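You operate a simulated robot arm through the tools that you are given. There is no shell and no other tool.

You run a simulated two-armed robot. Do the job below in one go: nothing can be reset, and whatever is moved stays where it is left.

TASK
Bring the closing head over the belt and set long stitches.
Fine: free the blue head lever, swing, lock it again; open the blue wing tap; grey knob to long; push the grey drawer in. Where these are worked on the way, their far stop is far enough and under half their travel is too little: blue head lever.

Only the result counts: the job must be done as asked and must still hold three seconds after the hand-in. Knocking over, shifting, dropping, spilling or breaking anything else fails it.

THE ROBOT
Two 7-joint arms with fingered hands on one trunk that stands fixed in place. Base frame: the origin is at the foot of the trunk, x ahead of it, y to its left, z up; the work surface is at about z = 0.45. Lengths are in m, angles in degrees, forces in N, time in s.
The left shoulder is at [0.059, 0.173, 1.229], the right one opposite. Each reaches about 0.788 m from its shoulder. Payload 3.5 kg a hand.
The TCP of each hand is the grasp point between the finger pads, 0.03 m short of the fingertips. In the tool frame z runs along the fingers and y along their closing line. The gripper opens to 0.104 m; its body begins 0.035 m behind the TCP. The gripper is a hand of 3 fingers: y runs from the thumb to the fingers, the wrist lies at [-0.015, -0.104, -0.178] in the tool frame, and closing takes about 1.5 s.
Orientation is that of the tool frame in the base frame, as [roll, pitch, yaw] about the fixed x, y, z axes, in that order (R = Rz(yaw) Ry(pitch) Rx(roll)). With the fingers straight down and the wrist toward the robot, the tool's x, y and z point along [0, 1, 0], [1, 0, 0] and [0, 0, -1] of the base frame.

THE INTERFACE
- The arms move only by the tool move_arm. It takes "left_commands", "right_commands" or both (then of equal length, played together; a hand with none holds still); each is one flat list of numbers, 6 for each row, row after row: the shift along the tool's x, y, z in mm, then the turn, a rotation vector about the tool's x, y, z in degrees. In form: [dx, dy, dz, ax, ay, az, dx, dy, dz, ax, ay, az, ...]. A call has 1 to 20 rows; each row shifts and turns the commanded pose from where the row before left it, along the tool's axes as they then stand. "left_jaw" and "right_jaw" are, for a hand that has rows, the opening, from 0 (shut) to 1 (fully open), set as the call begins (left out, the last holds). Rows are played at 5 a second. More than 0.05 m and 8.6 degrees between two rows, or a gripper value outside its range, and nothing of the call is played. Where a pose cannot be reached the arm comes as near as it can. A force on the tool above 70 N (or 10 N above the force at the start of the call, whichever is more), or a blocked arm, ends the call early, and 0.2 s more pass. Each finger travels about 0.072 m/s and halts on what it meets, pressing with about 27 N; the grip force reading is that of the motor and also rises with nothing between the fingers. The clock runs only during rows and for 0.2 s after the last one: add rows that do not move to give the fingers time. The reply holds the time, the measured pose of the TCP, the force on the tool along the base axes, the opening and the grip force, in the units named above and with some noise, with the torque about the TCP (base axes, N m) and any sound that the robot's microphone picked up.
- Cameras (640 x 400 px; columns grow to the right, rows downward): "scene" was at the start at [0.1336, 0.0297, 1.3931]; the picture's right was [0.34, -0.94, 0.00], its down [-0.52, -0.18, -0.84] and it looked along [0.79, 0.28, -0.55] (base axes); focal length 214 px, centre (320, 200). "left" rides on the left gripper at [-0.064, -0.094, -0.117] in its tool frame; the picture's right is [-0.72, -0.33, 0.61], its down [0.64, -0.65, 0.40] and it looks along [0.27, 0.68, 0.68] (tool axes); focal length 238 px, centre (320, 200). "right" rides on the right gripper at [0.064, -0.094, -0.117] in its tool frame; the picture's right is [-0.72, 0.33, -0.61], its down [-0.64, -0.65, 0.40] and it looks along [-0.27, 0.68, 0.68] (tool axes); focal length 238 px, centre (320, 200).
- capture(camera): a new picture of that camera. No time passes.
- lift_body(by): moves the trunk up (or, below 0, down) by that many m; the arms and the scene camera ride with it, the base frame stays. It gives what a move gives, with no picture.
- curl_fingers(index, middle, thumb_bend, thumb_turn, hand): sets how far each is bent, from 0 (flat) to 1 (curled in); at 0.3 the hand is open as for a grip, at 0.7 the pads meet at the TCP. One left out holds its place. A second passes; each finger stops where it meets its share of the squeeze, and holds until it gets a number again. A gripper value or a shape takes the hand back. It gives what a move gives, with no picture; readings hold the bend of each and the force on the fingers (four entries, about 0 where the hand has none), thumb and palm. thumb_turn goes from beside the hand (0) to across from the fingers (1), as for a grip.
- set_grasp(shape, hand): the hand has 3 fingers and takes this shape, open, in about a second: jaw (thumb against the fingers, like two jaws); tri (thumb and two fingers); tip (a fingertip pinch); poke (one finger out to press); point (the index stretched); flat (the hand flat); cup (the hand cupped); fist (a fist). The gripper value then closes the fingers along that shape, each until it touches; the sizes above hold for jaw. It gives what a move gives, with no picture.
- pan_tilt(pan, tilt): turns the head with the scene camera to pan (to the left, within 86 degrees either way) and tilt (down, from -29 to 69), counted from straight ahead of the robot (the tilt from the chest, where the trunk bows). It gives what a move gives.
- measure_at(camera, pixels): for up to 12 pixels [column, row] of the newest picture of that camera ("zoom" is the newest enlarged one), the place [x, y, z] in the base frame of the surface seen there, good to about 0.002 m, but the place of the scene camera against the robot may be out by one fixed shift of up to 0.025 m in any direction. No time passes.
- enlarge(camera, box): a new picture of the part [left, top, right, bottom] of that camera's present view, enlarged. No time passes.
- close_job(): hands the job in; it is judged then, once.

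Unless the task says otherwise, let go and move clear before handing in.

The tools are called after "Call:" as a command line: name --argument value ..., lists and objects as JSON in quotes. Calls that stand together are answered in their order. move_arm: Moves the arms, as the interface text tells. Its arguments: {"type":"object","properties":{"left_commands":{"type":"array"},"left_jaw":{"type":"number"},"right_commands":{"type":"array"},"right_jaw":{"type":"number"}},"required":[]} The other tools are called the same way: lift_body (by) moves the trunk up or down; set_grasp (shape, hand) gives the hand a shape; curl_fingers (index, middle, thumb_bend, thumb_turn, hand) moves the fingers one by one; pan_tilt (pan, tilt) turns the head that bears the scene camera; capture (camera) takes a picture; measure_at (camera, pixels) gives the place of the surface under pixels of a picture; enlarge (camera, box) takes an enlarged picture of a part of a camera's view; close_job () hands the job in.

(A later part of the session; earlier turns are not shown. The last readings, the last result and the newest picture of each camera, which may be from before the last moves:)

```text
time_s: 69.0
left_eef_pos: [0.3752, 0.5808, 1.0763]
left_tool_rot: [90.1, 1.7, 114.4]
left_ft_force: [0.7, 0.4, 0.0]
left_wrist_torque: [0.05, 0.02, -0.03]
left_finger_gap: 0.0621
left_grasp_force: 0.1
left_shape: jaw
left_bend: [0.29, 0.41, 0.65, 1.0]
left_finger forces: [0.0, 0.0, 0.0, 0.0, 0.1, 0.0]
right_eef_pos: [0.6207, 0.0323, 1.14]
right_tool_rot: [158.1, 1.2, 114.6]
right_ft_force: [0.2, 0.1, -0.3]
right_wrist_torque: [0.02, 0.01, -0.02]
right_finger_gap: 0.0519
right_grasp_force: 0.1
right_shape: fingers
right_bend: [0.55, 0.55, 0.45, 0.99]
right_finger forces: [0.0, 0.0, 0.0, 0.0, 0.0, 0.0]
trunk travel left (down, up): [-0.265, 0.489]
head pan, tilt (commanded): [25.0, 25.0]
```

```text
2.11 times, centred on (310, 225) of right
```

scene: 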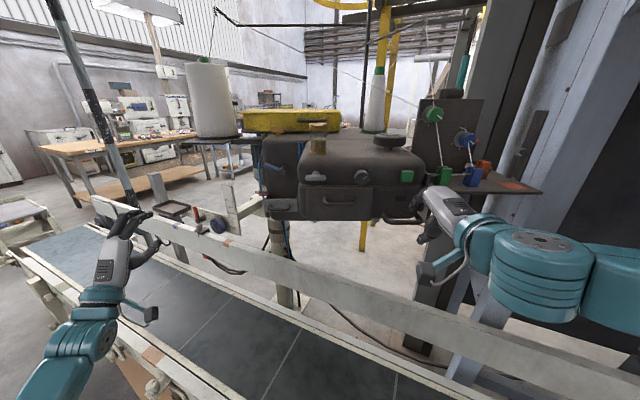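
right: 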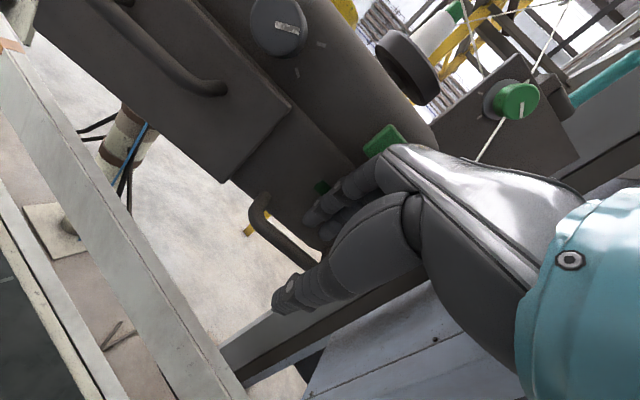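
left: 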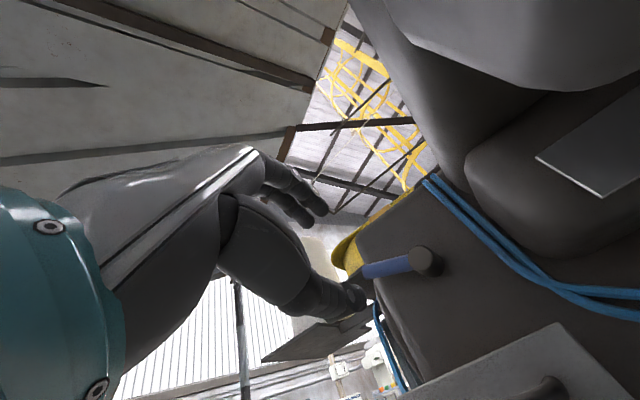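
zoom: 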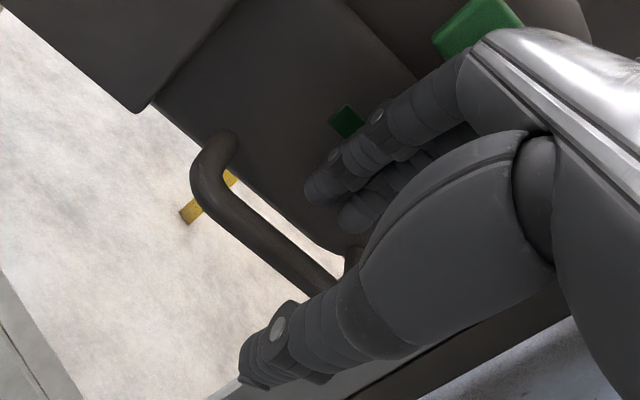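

The fingertips at zoom (320,190)/(355,215) are between bar and face, with clearance. I go straight down 34 mm.

Call:
move_arm --right_commands '[0, -3.2, 7.9, 0, 0, 0, 0, -3.2, 7.9, 0, 0, 0, 0, -3.2, 7.9, 0, 0, 0, 0, -3.2, 7.9, 0, 0, 0]'

Call:
capture --camera "right"

Call:
enlarge --camera "right" --box '[220, 130, 400, 320]'

Call:
enlarge --camera "scene" --box '[330, 130, 490, 250]'

```text
time_s: 70.0
left_eef_pos: [0.3745, 0.5803, 1.0764]
left_tool_rot: [90.1, 1.7, 114.3]
left_ft_force: [0.7, -0.3, 0.9]
left_wrist_torque: [-0.01, 0.02, -0.01]
left_finger_gap: 0.0619
left_grasp_force: 0.1
left_shape: jaw
left_bend: [0.29, 0.41, 0.65, 1.0]
left_finger forces: [0.1, 0.0, 0.0, 0.1, 0.1, 0.0]
right_eef_pos: [0.6214, 0.0304, 1.1067]
right_tool_rot: [158.1, 1.4, 114.6]
right_ft_force: [0.2, 0.7, 0.3]
right_wrist_torque: [0.0, -0.01, 0.02]
right_finger_gap: 0.0514
right_grasp_force: 0.1
right_shape: fingers
right_bend: [0.55, 0.55, 0.45, 0.99]
right_finger forces: [0.0, 0.1, 0.0, 0.0, 0.0, 0.1]
trunk travel left (down, up): [-0.265, 0.489]
head pan, tilt (commanded): [25.0, 25.0]
```

```text
taken
```

right: 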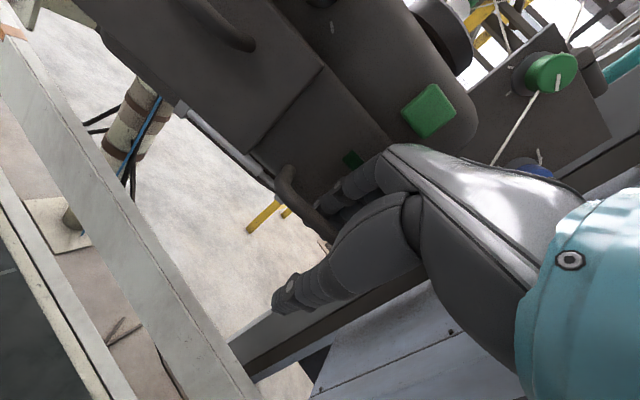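

```text
2.11 times, centred on (310, 225) of right
```

zoom: 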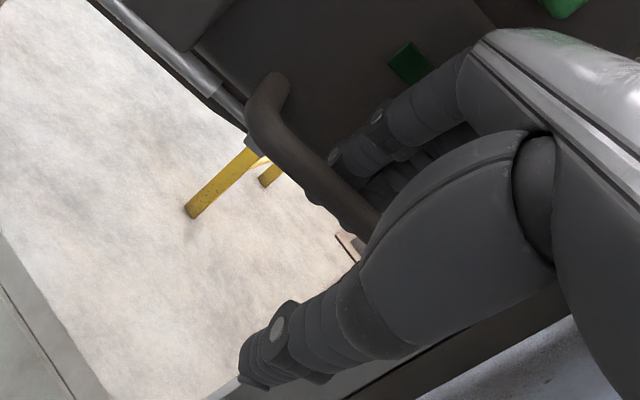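

```text
3.33 times, centred on (410, 190) of scene
```

zoom: 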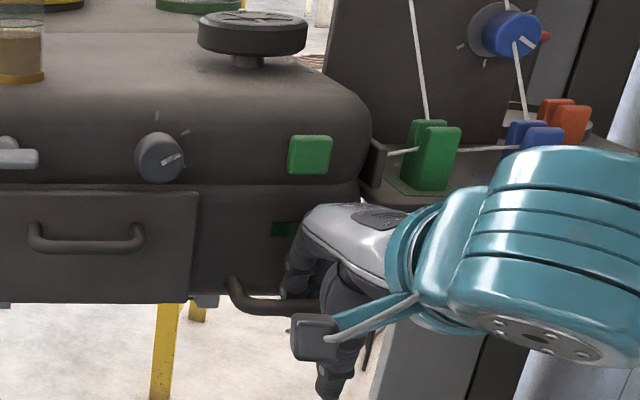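

The fingers are behind the bar. I close them around it together with the thumb.

Call:
curl_fingers --hand "right" --index 0.8 --middle 0.8 --thumb_bend 0.75 --thumb_turn 1

Call:
capture --camera "right"

Call:
enlarge --camera "right" --box '[220, 130, 400, 320]'

```text
time_s: 71.0
left_eef_pos: [0.3774, 0.5828, 1.0729]
left_tool_rot: [90.3, 1.7, 114.4]
left_ft_force: [-0.4, -0.5, -0.6]
left_wrist_torque: [-0.04, 0.01, -0.01]
left_finger_gap: 0.0618
left_grasp_force: 0.1
left_shape: jaw
left_bend: [0.29, 0.41, 0.65, 1.0]
left_finger forces: [0.0, 0.0, 0.0, 0.0, 0.0, 0.0]
right_eef_pos: [0.6235, 0.0342, 1.1024]
right_tool_rot: [158.5, 1.3, 114.7]
right_ft_force: [13.7, 24.6, -16.4]
right_wrist_torque: [0.13, 0.15, 0.29]
right_finger_gap: 0.0
right_grasp_force: 16.6
right_shape: fingers
right_bend: [0.76, 0.75, 0.73, 1.0]
right_finger forces: [15.4, 17.7, 0.0, 0.0, 0.0, 0.0]
trunk travel left (down, up): [-0.265, 0.489]
head pan, tilt (commanded): [25.0, 25.0]
```

```text
taken
```

right: 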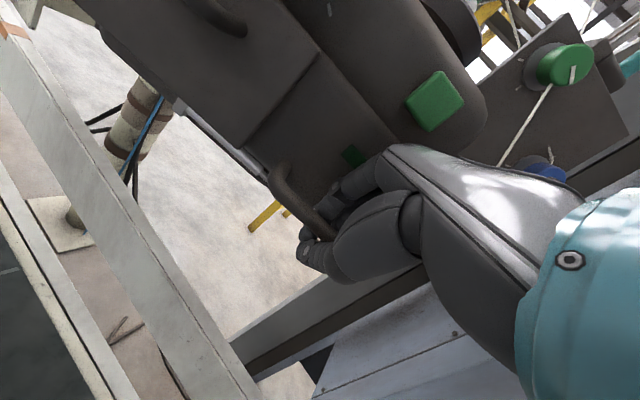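

```text
2.11 times, centred on (310, 225) of right
```

zoom: 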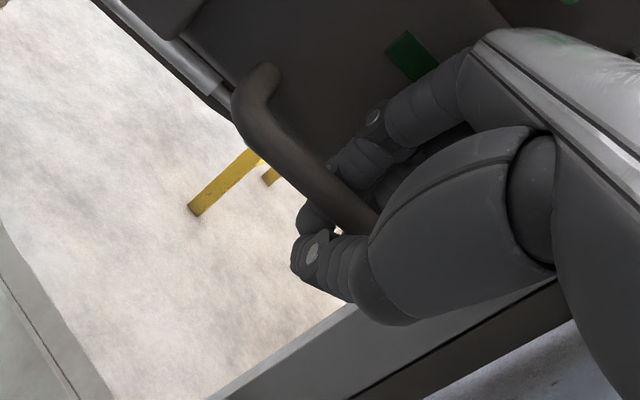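

The bar is caged between fingers and thumb. I begin the swing along the arc about the post (toward me and left), 3° first, while moving the left hand further out of the way.

Call:
move_arm --right_commands '[11.4, -7.2, -2.9, 0, -0.375, 0.927, 11.4, -7.2, -2.9, 0, -0.375, 0.927, 11.4, -7.2, -2.9, 0, -0.375, 0.927]' --left_commands '[30, 0, -10, 0, 0, 0, 30, 0, -10, 0, 0, 0, 30, 0, -10, 0, 0, 0]'

Call:
capture --camera "scene"

Call:
capture --camera "right"

```text
time_s: 71.8
left_eef_pos: [0.313, 0.6524, 1.07]
left_tool_rot: [90.3, 1.8, 114.3]
left_ft_force: [-0.1, -0.4, -0.1]
left_wrist_torque: [0.0, 0.0, 0.01]
left_finger_gap: 0.0621
left_grasp_force: 0.1
left_shape: jaw
left_bend: [0.29, 0.41, 0.65, 1.0]
left_finger forces: [0.1, 0.0, 0.0, 0.0, 0.0, 0.0]
right_eef_pos: [0.5884, 0.0576, 1.1028]
right_tool_rot: [158.3, 1.4, 111.6]
right_ft_force: [12.7, 22.5, -19.3]
right_wrist_torque: [0.09, 0.22, 0.28]
right_finger_gap: 0.0002
right_grasp_force: 16.9
right_shape: fingers
right_bend: [0.76, 0.75, 0.73, 1.0]
right_finger forces: [15.0, 17.8, 0.0, 0.0, 0.1, 0.0]
trunk travel left (down, up): [-0.265, 0.489]
head pan, tilt (commanded): [25.0, 25.0]
```

```text
taken
```

scene: 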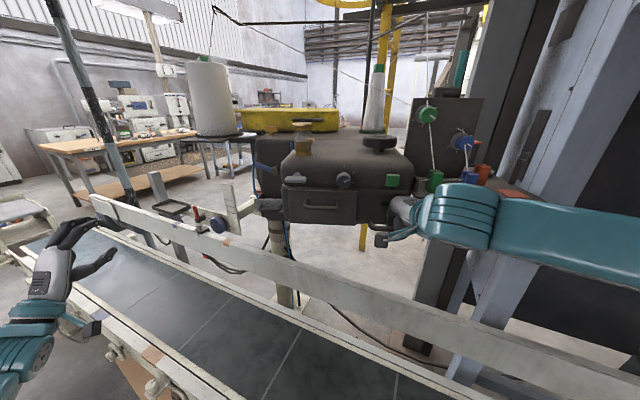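

```text
taken
```

right: 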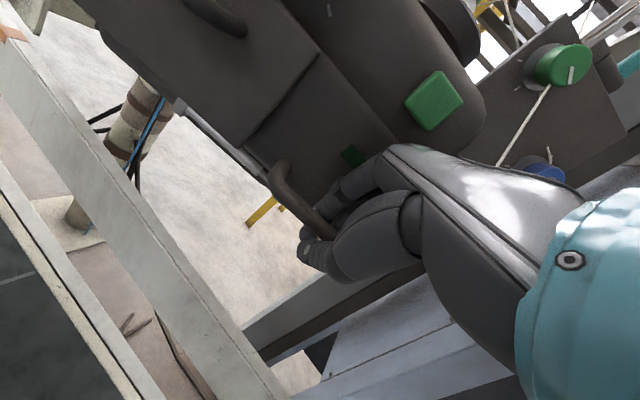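

The head follows smoothly, and the forces stay the same as from the grip alone. I continue the swing.

Call:
move_arm --right_commands '[13.7, -8.7, -3.5, 0, -0.45, 1.11, 13.7, -8.7, -3.5, 0, -0.45, 1.11, 13.7, -8.7, -3.5, 0, -0.45, 1.11, 13.7, -8.7, -3.5, 0, -0.45, 1.11, 13.7, -8.7, -3.5, 0, -0.45, 1.11]'

Call:
capture --camera "scene"

Call:
capture --camera "right"

```text
time_s: 73.0
left_eef_pos: [0.3137, 0.6531, 1.0706]
left_tool_rot: [90.3, 1.6, 114.4]
left_ft_force: [-0.8, 0.7, -1.0]
left_wrist_torque: [-0.04, 0.02, 0.01]
left_finger_gap: 0.062
left_grasp_force: 0.0
left_shape: jaw
left_bend: [0.29, 0.41, 0.65, 1.0]
left_finger forces: [0.1, 0.0, 0.1, 0.0, 0.0, 0.0]
right_eef_pos: [0.5226, 0.1064, 1.1022]
right_tool_rot: [158.0, 1.3, 105.7]
right_ft_force: [18.5, 26.3, -14.1]
right_wrist_torque: [0.11, 0.13, 0.32]
right_finger_gap: 0.0
right_grasp_force: 15.4
right_shape: fingers
right_bend: [0.76, 0.75, 0.73, 1.0]
right_finger forces: [15.9, 15.5, 0.0, 0.1, 0.0, 0.1]
trunk travel left (down, up): [-0.265, 0.489]
head pan, tilt (commanded): [25.0, 25.0]
```

```text
taken
```

scene: 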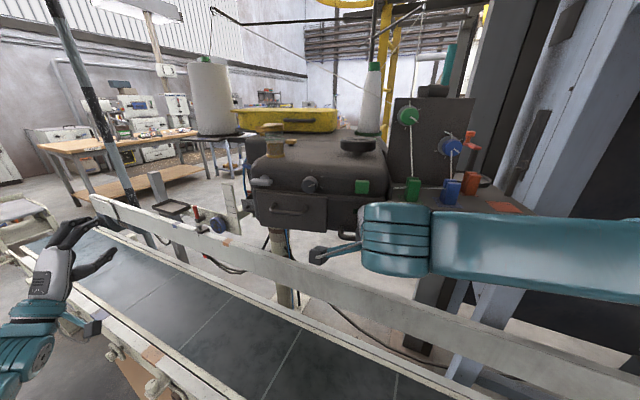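

```text
taken
```

right: 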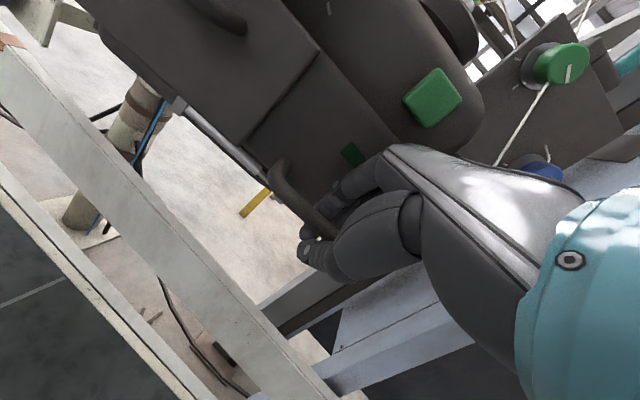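

The whole assembly, including the thread panel, swings along. I continue another 6–7° and watch for the stop.

Call:
move_arm --right_commands '[13.7, -8.7, -3.5, 0, -0.45, 1.11, 13.7, -8.7, -3.5, 0, -0.45, 1.11, 13.7, -8.7, -3.5, 0, -0.45, 1.11, 13.7, -8.7, -3.5, 0, -0.45, 1.11, 13.7, -8.7, -3.5, 0, -0.45, 1.11]'

Call:
capture --camera "scene"

Call:
capture --camera "right"

```text
time_s: 74.2
left_eef_pos: [0.3132, 0.6519, 1.0713]
left_tool_rot: [90.3, 1.7, 114.3]
left_ft_force: [-0.4, -0.1, 0.6]
left_wrist_torque: [0.01, 0.04, -0.01]
left_finger_gap: 0.0619
left_grasp_force: 0.1
left_shape: jaw
left_bend: [0.29, 0.41, 0.65, 1.0]
left_finger forces: [0.0, 0.0, 0.0, 0.0, 0.0, 0.0]
right_eef_pos: [0.4613, 0.1618, 1.1001]
right_tool_rot: [158.0, 1.4, 99.7]
right_ft_force: [22.4, 24.0, -10.3]
right_wrist_torque: [0.03, 0.11, 0.34]
right_finger_gap: 0.0
right_grasp_force: 15.0
right_shape: fingers
right_bend: [0.78, 0.76, 0.74, 1.0]
right_finger forces: [15.7, 13.7, 0.0, 0.0, 0.0, 0.0]
trunk travel left (down, up): [-0.265, 0.489]
head pan, tilt (commanded): [25.0, 25.0]
```

```text
taken
```

scene: 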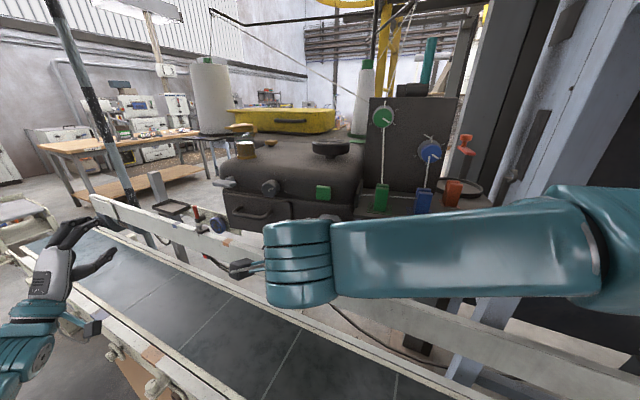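

```text
taken
```

right: 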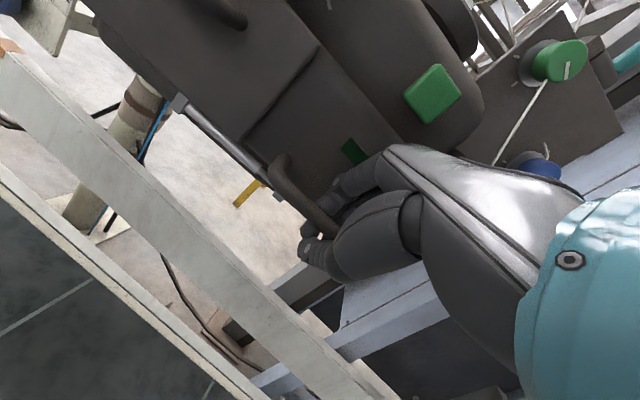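

About 15° of swing done, still no stop. I check the distance between the right forearm and the swinging shelf before continuing.

Call:
measure_at --camera "scene" --pixels '[[300, 250], [345, 250], [450, 250], [450, 215], [540, 200], [590, 240], [620, 240], [440, 300], [423, 200], [452, 193], [475, 190], [510, 200]]'

Call:
measure_at --camera "scene" --pixels '[[382, 195], [375, 118], [428, 150], [440, 130], [360, 195], [270, 187], [260, 215], [225, 183], [300, 210], [240, 130], [330, 150], [205, 190]]'

```text
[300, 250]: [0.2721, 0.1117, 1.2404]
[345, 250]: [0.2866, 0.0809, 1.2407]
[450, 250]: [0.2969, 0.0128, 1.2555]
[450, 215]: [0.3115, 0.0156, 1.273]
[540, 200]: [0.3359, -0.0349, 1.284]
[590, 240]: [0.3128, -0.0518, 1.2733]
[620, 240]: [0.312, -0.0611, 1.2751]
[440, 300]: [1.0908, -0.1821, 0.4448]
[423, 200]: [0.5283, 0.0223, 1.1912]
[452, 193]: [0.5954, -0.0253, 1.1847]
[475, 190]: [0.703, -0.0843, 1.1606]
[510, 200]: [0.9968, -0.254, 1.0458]
```

```text
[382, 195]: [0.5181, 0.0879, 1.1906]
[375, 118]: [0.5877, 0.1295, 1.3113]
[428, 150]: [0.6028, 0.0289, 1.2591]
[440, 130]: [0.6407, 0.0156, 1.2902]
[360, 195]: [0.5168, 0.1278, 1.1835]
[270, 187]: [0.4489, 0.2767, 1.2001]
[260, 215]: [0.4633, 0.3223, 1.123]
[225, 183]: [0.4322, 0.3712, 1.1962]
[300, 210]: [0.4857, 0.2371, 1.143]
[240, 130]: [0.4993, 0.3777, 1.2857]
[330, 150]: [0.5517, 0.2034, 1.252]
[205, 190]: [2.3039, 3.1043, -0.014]
```

The forearm (x≈0.3) keeps 0.2 m from the posts on the shelf (x≈0.52), so I continue the swing carefully.

Call:
move_arm --right_commands '[11.4, -7.2, -2.9, 0, -0.375, 0.927, 11.4, -7.2, -2.9, 0, -0.375, 0.927, 11.4, -7.2, -2.9, 0, -0.375, 0.927, 11.4, -7.2, -2.9, 0, -0.375, 0.927, 11.4, -7.2, -2.9, 0, -0.375, 0.927]'

Call:
capture --camera "scene"

Call:
capture --camera "right"

```text
time_s: 75.4
left_eef_pos: [0.3141, 0.6518, 1.0707]
left_tool_rot: [90.3, 1.7, 114.2]
left_ft_force: [0.4, 0.2, -0.8]
left_wrist_torque: [0.01, -0.02, 0.01]
left_finger_gap: 0.062
left_grasp_force: 0.1
left_shape: jaw
left_bend: [0.29, 0.41, 0.65, 1.0]
left_finger forces: [0.0, 0.0, 0.0, 0.0, 0.0, 0.0]
right_eef_pos: [0.4242, 0.2013, 1.0982]
right_tool_rot: [157.8, 1.3, 95.1]
right_ft_force: [23.7, 21.7, -6.3]
right_wrist_torque: [0.01, 0.11, 0.39]
right_finger_gap: 0.0001
right_grasp_force: 15.4
right_shape: fingers
right_bend: [0.78, 0.76, 0.74, 1.0]
right_finger forces: [15.3, 15.3, 0.0, 0.0, 0.1, 0.0]
right hand out of reach, approached as far as the arm can: row 5
trunk travel left (down, up): [-0.265, 0.489]
head pan, tilt (commanded): [25.0, 25.0]
```

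```text
taken
```

scene: 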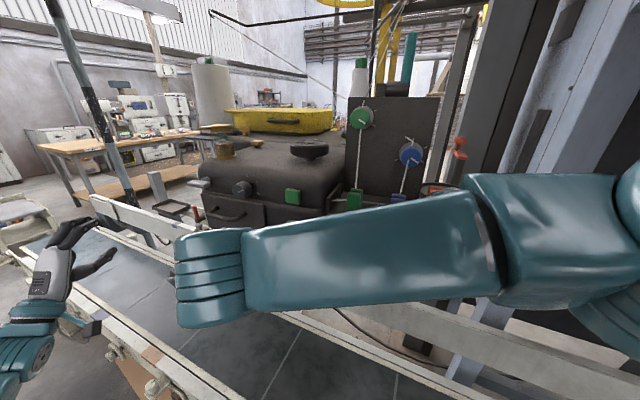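

```text
taken
```

right: 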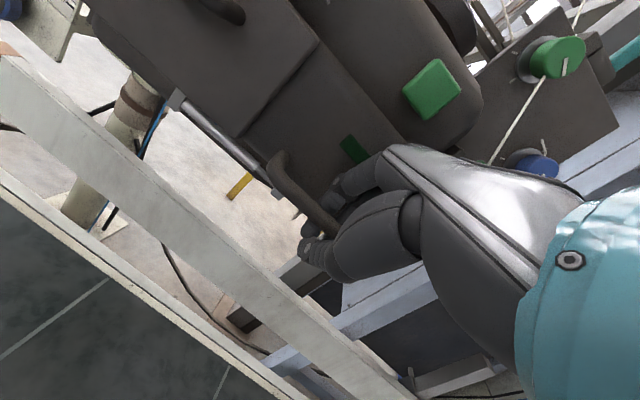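

The right arm has reached its limit in this posture (yaw 95°, about 19.5° swung) with no stop felt. I measure the present angle of the front face.

Call:
measure_at --camera "scene" --pixels '[[220, 200], [225, 210], [260, 207], [300, 208], [242, 187], [290, 196], [205, 180], [250, 195], [270, 200], [215, 213], [245, 215], [228, 216]]'

Call:
enlarge --camera "scene" --box '[150, 100, 350, 240]'

```text
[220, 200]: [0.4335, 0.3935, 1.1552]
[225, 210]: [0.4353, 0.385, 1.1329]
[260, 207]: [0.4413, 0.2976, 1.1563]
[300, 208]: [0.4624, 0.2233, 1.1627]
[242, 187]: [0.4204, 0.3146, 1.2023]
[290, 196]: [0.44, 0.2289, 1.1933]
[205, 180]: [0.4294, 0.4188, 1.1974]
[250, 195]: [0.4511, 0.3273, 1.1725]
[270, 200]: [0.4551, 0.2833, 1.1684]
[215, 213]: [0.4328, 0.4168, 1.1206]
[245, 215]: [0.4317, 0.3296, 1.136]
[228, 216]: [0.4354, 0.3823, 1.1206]
```

```text
2.86 times, centred on (250, 170) of scene
```

zoom: 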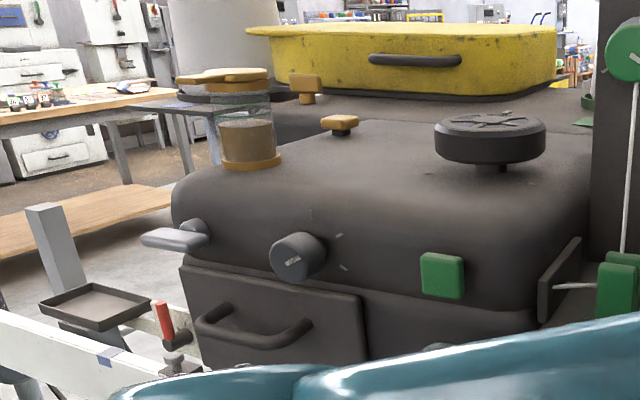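

The face stands at about 4.6–5°, so roughly 5° more should bring it parallel to the belt. I try moving on without turning the hand any further.

Call:
move_arm --right_commands '[11.4, -7.2, -2.9, 0, 0, 0]'

Call:
move_arm --right_commands '[11.4, -7.2, -2.9, 0.5, 0.375, -0.927]'

```text
time_s: 75.8
left_eef_pos: [0.3143, 0.652, 1.0707]
left_tool_rot: [90.3, 1.6, 114.5]
left_ft_force: [0.7, 0.5, -1.1]
left_wrist_torque: [-0.02, 0.01, -0.01]
left_finger_gap: 0.0621
left_grasp_force: 0.1
left_shape: jaw
left_bend: [0.29, 0.41, 0.65, 1.0]
left_finger forces: [0.0, 0.0, 0.1, 0.0, 0.0, 0.0]
right_eef_pos: [0.4238, 0.2025, 1.0993]
right_tool_rot: [157.7, 1.5, 95.0]
right_ft_force: [23.2, 21.7, -7.1]
right_wrist_torque: [0.01, 0.11, 0.35]
right_finger_gap: 0.0
right_grasp_force: 15.4
right_shape: fingers
right_bend: [0.78, 0.76, 0.74, 1.0]
right_finger forces: [15.2, 15.3, 0.1, 0.1, 0.0, 0.1]
right hand out of reach, approached as far as the arm can: row 1
trunk travel left (down, up): [-0.265, 0.489]
head pan, tilt (commanded): [25.0, 25.0]
```

```text
time_s: 76.2
left_eef_pos: [0.3149, 0.6515, 1.0724]
left_tool_rot: [90.3, 1.7, 114.5]
left_ft_force: [0.2, 0.2, 0.0]
left_wrist_torque: [-0.01, 0.01, 0.03]
left_finger_gap: 0.0621
left_grasp_force: 0.0
left_shape: jaw
left_bend: [0.29, 0.41, 0.65, 1.0]
left_finger forces: [0.1, 0.0, 0.1, 0.0, 0.0, 0.0]
right_eef_pos: [0.424, 0.197, 1.0965]
right_tool_rot: [158.0, 1.3, 95.5]
right_ft_force: [28.9, 25.0, 2.6]
right_wrist_torque: [-0.09, -0.01, 0.48]
right_finger_gap: 0.0
right_grasp_force: 17.1
right_shape: fingers
right_bend: [0.78, 0.76, 0.74, 1.0]
right_finger forces: [15.5, 18.6, 0.1, 0.1, 0.1, 0.1]
right hand out of reach, approached as far as the arm can: row 1
trunk travel left (down, up): [-0.265, 0.489]
head pan, tilt (commanded): [25.0, 25.0]
```

The right wrist is at its limit with the hand pointing forward while the forearm comes from the right. I release the handle, lift out, and will push on from the right with the hand pointing left instead.

Call:
curl_fingers --hand "right" --index 0.55 --middle 0.55 --thumb_bend 0.45 --thumb_turn 1

Call:
capture --camera "right"

Call:
enlarge --camera "right" --box '[220, 130, 400, 320]'

```text
time_s: 77.2
left_eef_pos: [0.3112, 0.6487, 1.0747]
left_tool_rot: [90.1, 1.7, 114.3]
left_ft_force: [-0.2, -0.2, 0.0]
left_wrist_torque: [0.0, -0.03, 0.0]
left_finger_gap: 0.0615
left_grasp_force: 0.1
left_shape: jaw
left_bend: [0.29, 0.41, 0.65, 1.0]
left_finger forces: [0.1, 0.0, 0.1, 0.0, 0.0, 0.1]
right_eef_pos: [0.4199, 0.1932, 1.0966]
right_tool_rot: [158.2, 1.4, 95.4]
right_ft_force: [2.1, 1.1, 4.5]
right_wrist_torque: [0.03, -0.1, 0.02]
right_finger_gap: 0.0572
right_grasp_force: 3.3
right_shape: fingers
right_bend: [0.5, 0.56, 0.45, 0.99]
right_finger forces: [5.3, 1.2, 0.1, 0.0, 0.1, 0.0]
trunk travel left (down, up): [-0.265, 0.489]
head pan, tilt (commanded): [25.0, 25.0]
```

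```text
taken
```

right: 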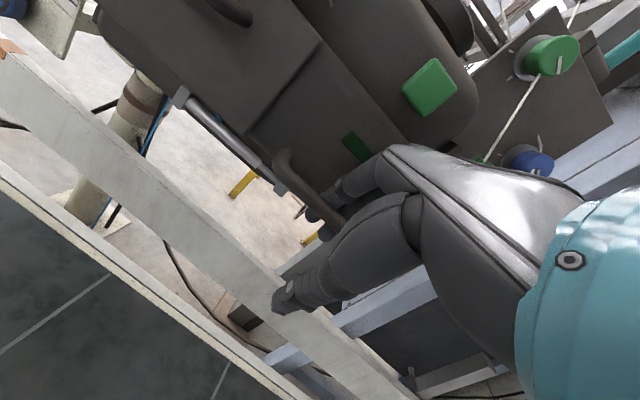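

```text
2.11 times, centred on (310, 225) of right
```

zoom: 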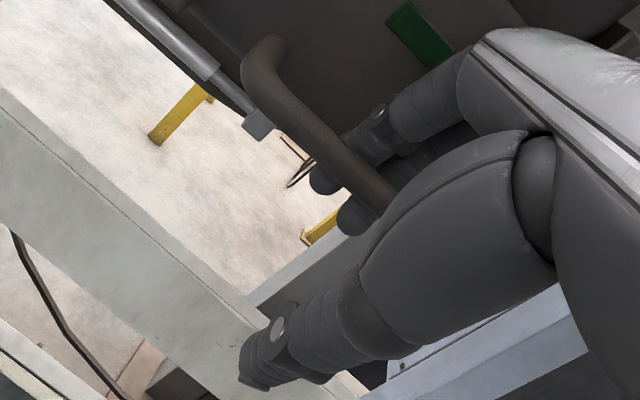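

The loop still holds the fingers loosely. I test whether turning the hand a little to the left (relieving the wrist) lets me carry on along the arc.

Call:
move_arm --right_commands '[0, 0, 0, 0, 3.0, -7.4, 12.4, -5.6, -2.3, 0, 0, 0]'

Call:
capture --camera "right"

```text
time_s: 77.8
left_eef_pos: [0.3105, 0.6499, 1.0748]
left_tool_rot: [90.1, 1.6, 114.4]
left_ft_force: [0.3, -0.5, 0.5]
left_wrist_torque: [0.02, 0.01, -0.02]
left_finger_gap: 0.0621
left_grasp_force: 0.1
left_shape: jaw
left_bend: [0.29, 0.41, 0.65, 1.0]
left_finger forces: [0.0, 0.0, 0.0, 0.0, 0.1, 0.0]
right_eef_pos: [0.4104, 0.2068, 1.0954]
right_tool_rot: [158.5, 1.3, 103.8]
right_ft_force: [-0.9, 3.9, 1.9]
right_wrist_torque: [-0.04, -0.07, 0.07]
right_finger_gap: 0.0534
right_grasp_force: 2.0
right_shape: fingers
right_bend: [0.54, 0.55, 0.45, 0.99]
right_finger forces: [1.5, 2.9, 0.0, 0.1, 0.0, 0.0]
trunk travel left (down, up): [-0.265, 0.489]
head pan, tilt (commanded): [25.0, 25.0]
```

```text
taken
```

right: 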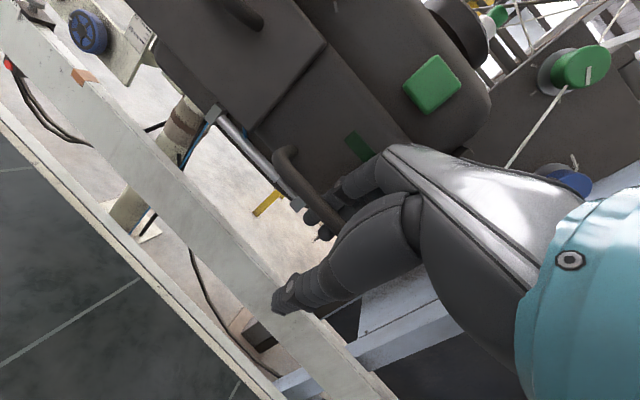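

That works: the hand moved on along the arc with the wrist relieved and only small forces. I continue in the same way.

Call:
move_arm --right_commands '[12.6, -5.4, -2.2, 0, 0, 0, 12.6, -5.4, -2.2, 0, 0, 0]'

Call:
capture --camera "right"

Call:
capture --camera "scene"

```text
time_s: 78.4
left_eef_pos: [0.3115, 0.6492, 1.0739]
left_tool_rot: [90.1, 1.5, 114.5]
left_ft_force: [0.4, 0.3, 0.5]
left_wrist_torque: [-0.02, 0.0, -0.04]
left_finger_gap: 0.062
left_grasp_force: 0.1
left_shape: jaw
left_bend: [0.29, 0.41, 0.65, 1.0]
left_finger forces: [0.1, 0.0, 0.1, 0.0, 0.1, 0.1]
right_eef_pos: [0.3972, 0.221, 1.0966]
right_tool_rot: [158.3, 1.3, 103.4]
right_ft_force: [1.7, 1.9, -2.6]
right_wrist_torque: [0.0, 0.12, 0.03]
right_finger_gap: 0.0532
right_grasp_force: 2.0
right_shape: fingers
right_bend: [0.54, 0.56, 0.45, 0.99]
right_finger forces: [2.0, 2.5, 0.1, 0.0, 0.1, 0.1]
right hand out of reach, approached as far as the arm can: row 2
trunk travel left (down, up): [-0.265, 0.489]
head pan, tilt (commanded): [25.0, 25.0]
```

```text
taken
```

right: 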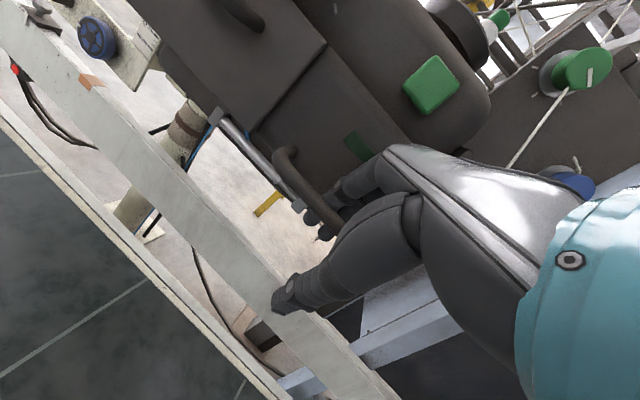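

```text
taken
```

scene: 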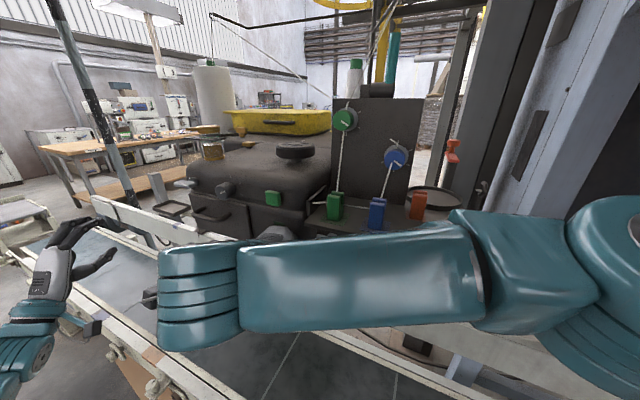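

The head follows and there is still no stop. I turn the hand a little more to the left and continue.

Call:
move_arm --right_commands '[0, 0, 0, 0, 2.4, -5.8, 12.8, -4.6, -1.9, 0, 0, 0, 12.8, -4.6, -1.9, 0, 0, 0]'

Call:
capture --camera "right"

Call:
measure_at --camera "right" --pixels '[[290, 165], [310, 200], [430, 90], [250, 120], [300, 60], [375, 130], [180, 60], [335, 225], [355, 150], [240, 30], [200, 80], [330, 110]]'

```text
time_s: 79.2
left_eef_pos: [0.3113, 0.6483, 1.0725]
left_tool_rot: [90.1, 1.6, 114.4]
left_ft_force: [-0.1, 0.0, -0.1]
left_wrist_torque: [0.0, 0.01, 0.04]
left_finger_gap: 0.062
left_grasp_force: 0.0
left_shape: jaw
left_bend: [0.29, 0.41, 0.65, 1.0]
left_finger forces: [0.0, 0.1, 0.0, 0.0, 0.0, 0.0]
right_eef_pos: [0.3893, 0.2312, 1.0963]
right_tool_rot: [158.5, 1.1, 109.8]
right_ft_force: [0.8, 0.9, 1.8]
right_wrist_torque: [0.02, -0.01, -0.04]
right_finger_gap: 0.0547
right_grasp_force: 2.4
right_shape: fingers
right_bend: [0.53, 0.56, 0.45, 0.99]
right_finger forces: [2.9, 1.7, 0.1, 0.0, 0.0, 0.1]
right hand out of reach, approached as far as the arm can: row 3
trunk travel left (down, up): [-0.265, 0.489]
head pan, tilt (commanded): [25.0, 25.0]
```

```text
taken
```

right: 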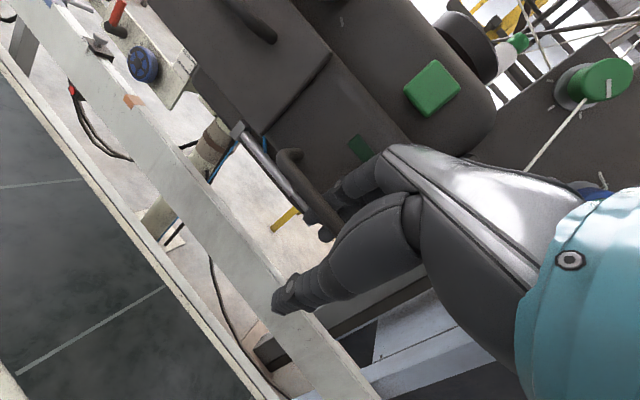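

```text
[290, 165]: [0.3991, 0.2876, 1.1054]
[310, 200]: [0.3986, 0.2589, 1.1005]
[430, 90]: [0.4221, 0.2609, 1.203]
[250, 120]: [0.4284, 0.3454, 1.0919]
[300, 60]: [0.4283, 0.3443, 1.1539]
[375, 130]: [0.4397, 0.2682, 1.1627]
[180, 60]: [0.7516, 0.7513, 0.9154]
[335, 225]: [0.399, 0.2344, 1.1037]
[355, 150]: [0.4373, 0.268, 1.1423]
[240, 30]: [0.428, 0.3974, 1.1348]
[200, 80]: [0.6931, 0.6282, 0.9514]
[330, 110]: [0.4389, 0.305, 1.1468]
```

The bar now runs exactly parallel to the belt (x≈0.399 at all y), so the head stands square over the belt. I push gently a bit further to learn whether this is a stop.

Call:
move_arm --right_commands '[0, 0, 0, 0, 2.4, -5.8, 10, -3, -1.2, 0, 0, 0]'

Call:
capture --camera "right"

Call:
measure_at --camera "right" --pixels '[[300, 165], [320, 205], [440, 90], [260, 120], [310, 60], [370, 150], [340, 110], [250, 30], [240, 90], [150, 70], [225, 50], [280, 30]]'

```text
time_s: 79.8
left_eef_pos: [0.3105, 0.6485, 1.0734]
left_tool_rot: [90.1, 1.6, 114.4]
left_ft_force: [0.3, -0.3, -0.1]
left_wrist_torque: [0.01, 0.0, 0.0]
left_finger_gap: 0.062
left_grasp_force: 0.0
left_shape: jaw
left_bend: [0.29, 0.41, 0.65, 1.0]
left_finger forces: [0.1, 0.0, 0.0, 0.0, 0.0, 0.1]
right_eef_pos: [0.3817, 0.2401, 1.0954]
right_tool_rot: [158.5, 1.2, 116.1]
right_ft_force: [4.2, 2.4, 2.8]
right_wrist_torque: [0.02, -0.04, -0.06]
right_finger_gap: 0.0561
right_grasp_force: 4.2
right_shape: fingers
right_bend: [0.51, 0.56, 0.45, 0.99]
right_finger forces: [5.7, 2.4, 0.0, 0.0, 0.1, 0.0]
trunk travel left (down, up): [-0.265, 0.489]
head pan, tilt (commanded): [25.0, 25.0]
```

```text
taken
```

right: 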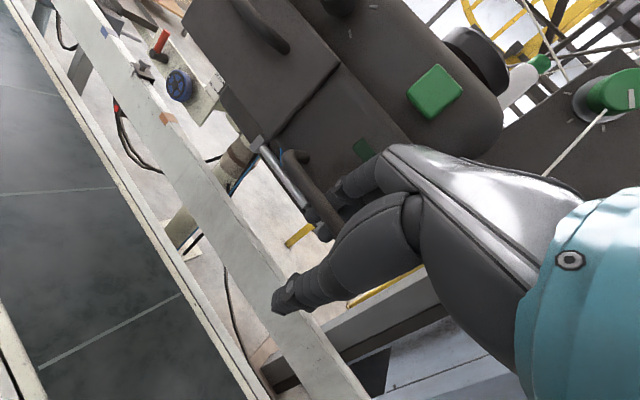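

```text
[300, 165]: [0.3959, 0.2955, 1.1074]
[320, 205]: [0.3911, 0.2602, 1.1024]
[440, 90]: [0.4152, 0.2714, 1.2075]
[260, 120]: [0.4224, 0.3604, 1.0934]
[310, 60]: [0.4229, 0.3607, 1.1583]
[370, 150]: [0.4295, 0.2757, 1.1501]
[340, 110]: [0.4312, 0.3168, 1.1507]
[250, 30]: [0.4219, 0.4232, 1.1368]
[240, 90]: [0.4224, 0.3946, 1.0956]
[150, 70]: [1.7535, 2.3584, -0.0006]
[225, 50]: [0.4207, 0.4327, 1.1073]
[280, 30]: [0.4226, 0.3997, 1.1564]
```

The head moved on about 0.8° with very light force, so no stop yet. I continue in small steps while watching the force.

Call:
move_arm --right_commands '[12, -2.5, -1, 0, 1.8, -4.2, 12, -2.2, -0.9, 0, 0, 0]'

Call:
capture --camera "right"

Call:
measure_at --camera "right" --pixels '[[300, 165], [440, 90], [270, 120], [310, 60], [370, 150], [340, 110], [260, 30], [255, 100], [240, 60], [290, 30], [330, 205], [225, 40]]'

```text
time_s: 80.4
left_eef_pos: [0.314, 0.6471, 1.0743]
left_tool_rot: [90.2, 1.4, 114.6]
left_ft_force: [0.7, 0.3, -0.7]
left_wrist_torque: [0.0, 0.01, 0.01]
left_finger_gap: 0.0619
left_grasp_force: 0.1
left_shape: jaw
left_bend: [0.29, 0.41, 0.65, 1.0]
left_finger forces: [0.1, 0.0, 0.0, 0.0, 0.0, 0.0]
right_eef_pos: [0.3728, 0.255, 1.0966]
right_tool_rot: [158.5, 1.0, 119.7]
right_ft_force: [25.8, -16.2, 4.7]
right_wrist_torque: [0.22, 0.09, -1.02]
right_finger_gap: 0.0649
right_grasp_force: 12.2
right_shape: fingers
right_bend: [0.43, 0.55, 0.45, 0.99]
right_finger forces: [24.5, 0.0, 0.1, 0.1, 0.0, 0.0]
trunk travel left (down, up): [-0.265, 0.489]
head pan, tilt (commanded): [25.0, 25.0]
```

```text
taken
```

right: 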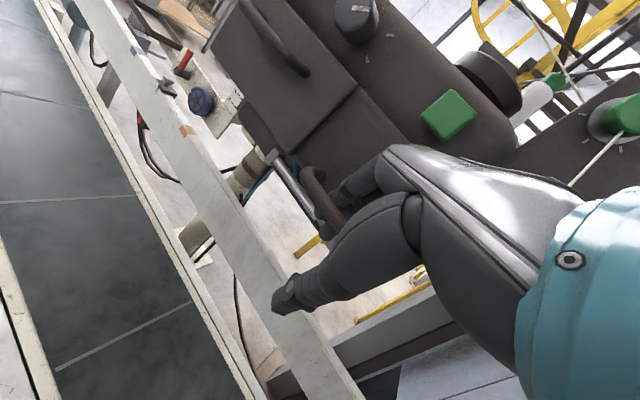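

```text
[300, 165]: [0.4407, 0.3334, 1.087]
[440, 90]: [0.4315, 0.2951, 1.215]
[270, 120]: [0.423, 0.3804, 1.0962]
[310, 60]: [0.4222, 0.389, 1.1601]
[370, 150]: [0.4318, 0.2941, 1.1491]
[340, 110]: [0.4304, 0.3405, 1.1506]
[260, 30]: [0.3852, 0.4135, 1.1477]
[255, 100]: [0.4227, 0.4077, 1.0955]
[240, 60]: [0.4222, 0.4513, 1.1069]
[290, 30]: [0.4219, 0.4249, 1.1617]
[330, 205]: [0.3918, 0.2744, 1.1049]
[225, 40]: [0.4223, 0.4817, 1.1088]
```

The head no longer moves although the pull is now 30 N, and its front panel lies at x = 0.422 along its whole width: this is the stop, square over the belt. I keep the right hand holding it there and bring the left hand, turned straight ahead, toward the blue lever.

Call:
move_arm --left_commands '[0, 0, 0, 0, -8.13, 0, 0, 0, 0, 0, -8.13, 0, 0, 0, 0, 0, -8.13, 0, -2.8, 11.3, 36, 0, 0, 0, -2.8, 11.3, 36, 0, 0, 0, -2.8, 11.3, 36, 0, 0, 0, -2.8, 11.3, 36, 0, 0, 0]'

Call:
capture --camera "left"

Call:
capture --camera "scene"

```text
time_s: 82.0
left_eef_pos: [0.4583, 0.6395, 1.1191]
left_tool_rot: [89.6, 1.4, 90.0]
left_ft_force: [0.4, 0.4, 0.4]
left_wrist_torque: [0.02, 0.02, 0.0]
left_finger_gap: 0.0623
left_grasp_force: 0.1
left_shape: jaw
left_bend: [0.29, 0.41, 0.65, 1.0]
left_finger forces: [0.0, 0.0, 0.0, 0.1, 0.0, 0.1]
right_eef_pos: [0.3723, 0.2563, 1.0969]
right_tool_rot: [158.7, 0.9, 119.8]
right_ft_force: [26.9, -16.4, 3.3]
right_wrist_torque: [0.2, 0.11, -1.06]
right_finger_gap: 0.0661
right_grasp_force: 12.7
right_shape: fingers
right_bend: [0.43, 0.55, 0.45, 0.99]
right_finger forces: [25.7, 0.1, 0.0, 0.0, 0.1, 0.0]
trunk travel left (down, up): [-0.265, 0.489]
head pan, tilt (commanded): [25.0, 25.0]
```

```text
taken
```

left: 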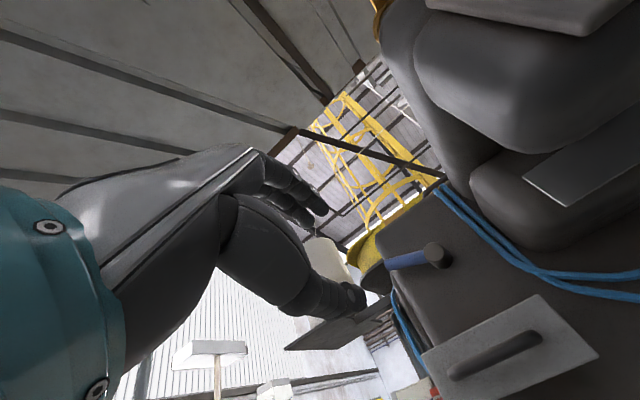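

```text
taken
```

scene: 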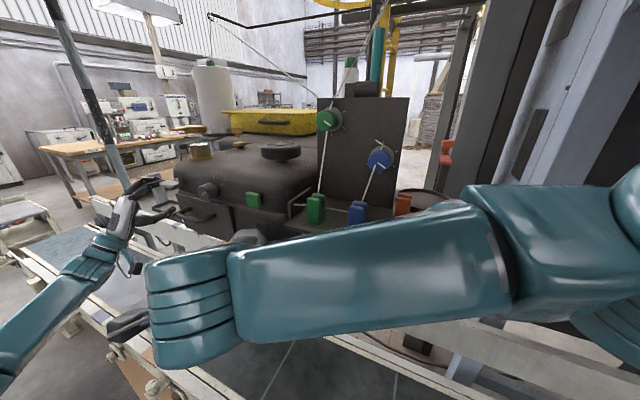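

The lever (405,260) and hub (437,255) are well in view of the left camera. I measure them.

Call:
measure_at --camera "left" --pixels '[[390, 263], [402, 261], [415, 258], [438, 254], [430, 300], [400, 225], [480, 250], [520, 340], [490, 355], [540, 320], [580, 345], [445, 375]]'

Call:
enlarge --camera "left" --box '[330, 180, 530, 320]'

```text
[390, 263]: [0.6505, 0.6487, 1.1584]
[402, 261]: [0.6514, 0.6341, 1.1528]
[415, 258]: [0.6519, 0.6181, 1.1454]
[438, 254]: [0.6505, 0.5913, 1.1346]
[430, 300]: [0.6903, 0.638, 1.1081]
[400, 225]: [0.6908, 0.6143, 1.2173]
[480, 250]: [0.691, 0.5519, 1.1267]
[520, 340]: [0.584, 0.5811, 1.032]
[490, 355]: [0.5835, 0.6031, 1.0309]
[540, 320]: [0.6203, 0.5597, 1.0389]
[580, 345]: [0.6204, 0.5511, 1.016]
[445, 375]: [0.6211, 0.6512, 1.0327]
```

```text
2.86 times, centred on (430, 250) of left
```

zoom: 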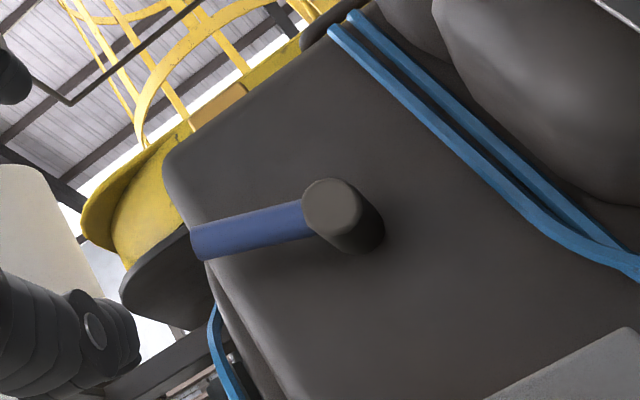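

The lever rests at 23° above horizontal-left, hub at about (0.659, 0.592, 1.14). I move in front of it, roll the hand 23° to match, and go in with the open jaw.

Call:
move_arm --left_commands '[-5.2, 17, 36, 0, 0, 0, -5.2, 17, 36, 0, 0, 0, 0, 0, 0, 0, 0, 7.67, 0, 0, 0, 0, 0, 7.67, 0, 0, 0, 0, 0, 7.67, 0, 0, 25, 0, 0, 0, 0, 0, 25, 0, 0, 0, 0, 0, 25, 0, 0, 0]'

Call:
capture --camera "left"

Call:
enlarge --camera "left" --box '[230, 150, 470, 330]'

```text
time_s: 83.8
left_eef_pos: [0.6037, 0.6282, 1.1546]
left_tool_rot: [89.7, -21.7, 90.0]
left_ft_force: [-0.5, 1.1, 0.0]
left_wrist_torque: [0.0, 0.0, 0.0]
left_finger_gap: 0.0621
left_grasp_force: 0.1
left_shape: jaw
left_bend: [0.29, 0.41, 0.65, 1.0]
left_finger forces: [0.1, 0.0, 0.0, 0.0, 0.0, 0.1]
right_eef_pos: [0.3713, 0.2564, 1.0966]
right_tool_rot: [158.6, 0.8, 120.0]
right_ft_force: [25.4, -15.2, 4.4]
right_wrist_torque: [0.23, 0.1, -1.05]
right_finger_gap: 0.0663
right_grasp_force: 12.5
right_shape: fingers
right_bend: [0.42, 0.55, 0.45, 0.99]
right_finger forces: [25.5, 0.0, 0.0, 0.0, 0.0, 0.0]
trunk travel left (down, up): [-0.265, 0.489]
head pan, tilt (commanded): [25.0, 25.0]
```

```text
taken
```

left: 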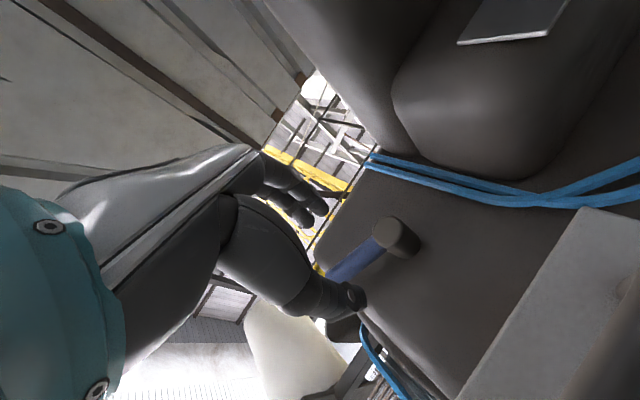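

```text
2.22 times, centred on (350, 240) of left
```

zoom: 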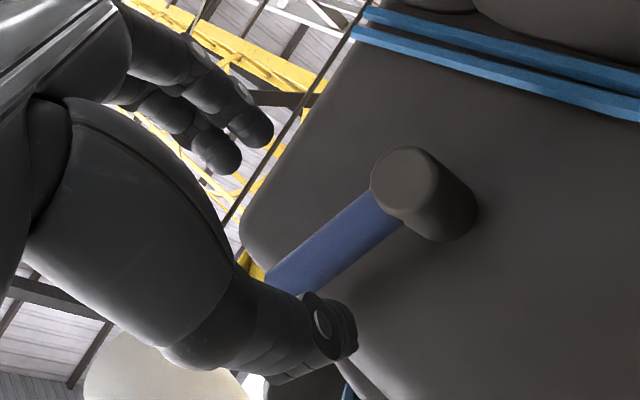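

The lever lies between fingers and thumb as before. I advance the last 42 mm and close the hand.

Call:
move_arm --left_commands '[0, 0, 14, 0, 0, 0, 0, 0, 14, 0, 0, 0, 0, 0, 14, 0, 0, 0]'

Call:
capture --camera "left"

Call:
move_arm --left_commands '[0, 0, 0, 0, 0, 0, 0, 0, 0, 0, 0, 0, 0, 0, 0, 0, 0, 0, 0, 0, 0, 0, 0, 0, 0, 0, 0, 0, 0, 0, 0, 0, 0, 0, 0, 0]' --left_jaw 0

Call:
capture --camera "left"

```text
time_s: 84.6
left_eef_pos: [0.6278, 0.6212, 1.1595]
left_tool_rot: [89.6, -21.7, 90.2]
left_ft_force: [0.8, -0.1, 0.3]
left_wrist_torque: [-0.02, -0.02, 0.0]
left_finger_gap: 0.0621
left_grasp_force: 0.0
left_shape: jaw
left_bend: [0.29, 0.41, 0.65, 1.0]
left_finger forces: [0.1, 0.0, 0.0, 0.0, 0.0, 0.1]
left hand out of reach, approached as far as the arm can: row 2, 3
right_eef_pos: [0.3719, 0.2562, 1.0958]
right_tool_rot: [158.6, 0.8, 120.0]
right_ft_force: [24.7, -16.1, 4.5]
right_wrist_torque: [0.24, 0.06, -1.01]
right_finger_gap: 0.0669
right_grasp_force: 12.4
right_shape: fingers
right_bend: [0.42, 0.55, 0.45, 0.99]
right_finger forces: [25.0, 0.0, 0.1, 0.0, 0.0, 0.0]
trunk travel left (down, up): [-0.265, 0.489]
head pan, tilt (commanded): [25.0, 25.0]
```

```text
taken
```

left: 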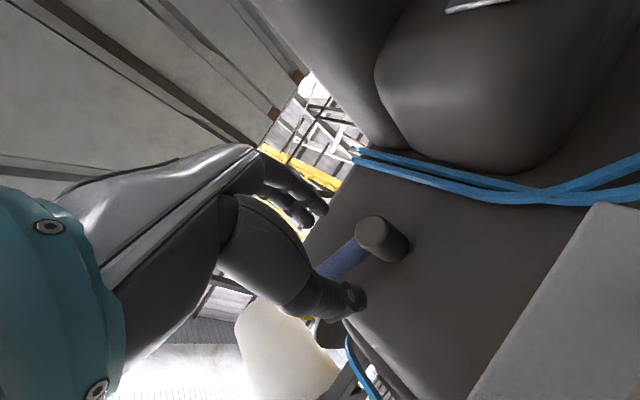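

```text
time_s: 86.0
left_eef_pos: [0.6261, 0.621, 1.1592]
left_tool_rot: [89.4, -21.7, 90.2]
left_ft_force: [-19.5, -2.9, -2.7]
left_wrist_torque: [-0.03, 0.22, -0.01]
left_finger_gap: 0.0043
left_grasp_force: 26.7
left_shape: jaw
left_bend: [0.7, 0.7, 0.76, 1.0]
left_finger forces: [14.2, 9.8, 0.0, 0.0, 23.9, 0.0]
right_eef_pos: [0.3698, 0.2551, 1.0966]
right_tool_rot: [158.5, 0.9, 119.8]
right_ft_force: [27.9, -14.0, 2.5]
right_wrist_torque: [0.11, 0.16, -1.08]
right_finger_gap: 0.0676
right_grasp_force: 12.5
right_shape: fingers
right_bend: [0.41, 0.55, 0.45, 0.99]
right_finger forces: [25.9, 0.1, 0.1, 0.0, 0.0, 0.1]
trunk travel left (down, up): [-0.265, 0.489]
head pan, tilt (commanded): [25.0, 25.0]
```

```text
taken
```

left: 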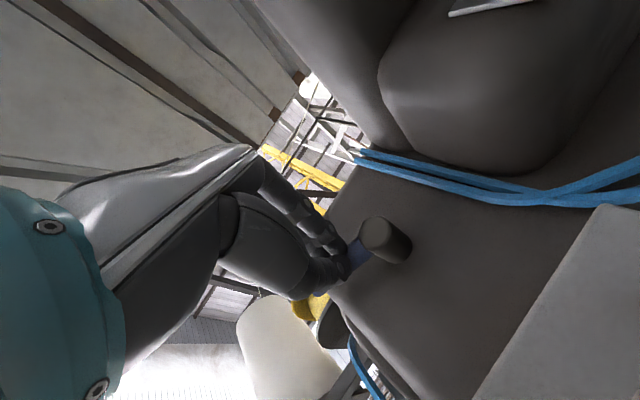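

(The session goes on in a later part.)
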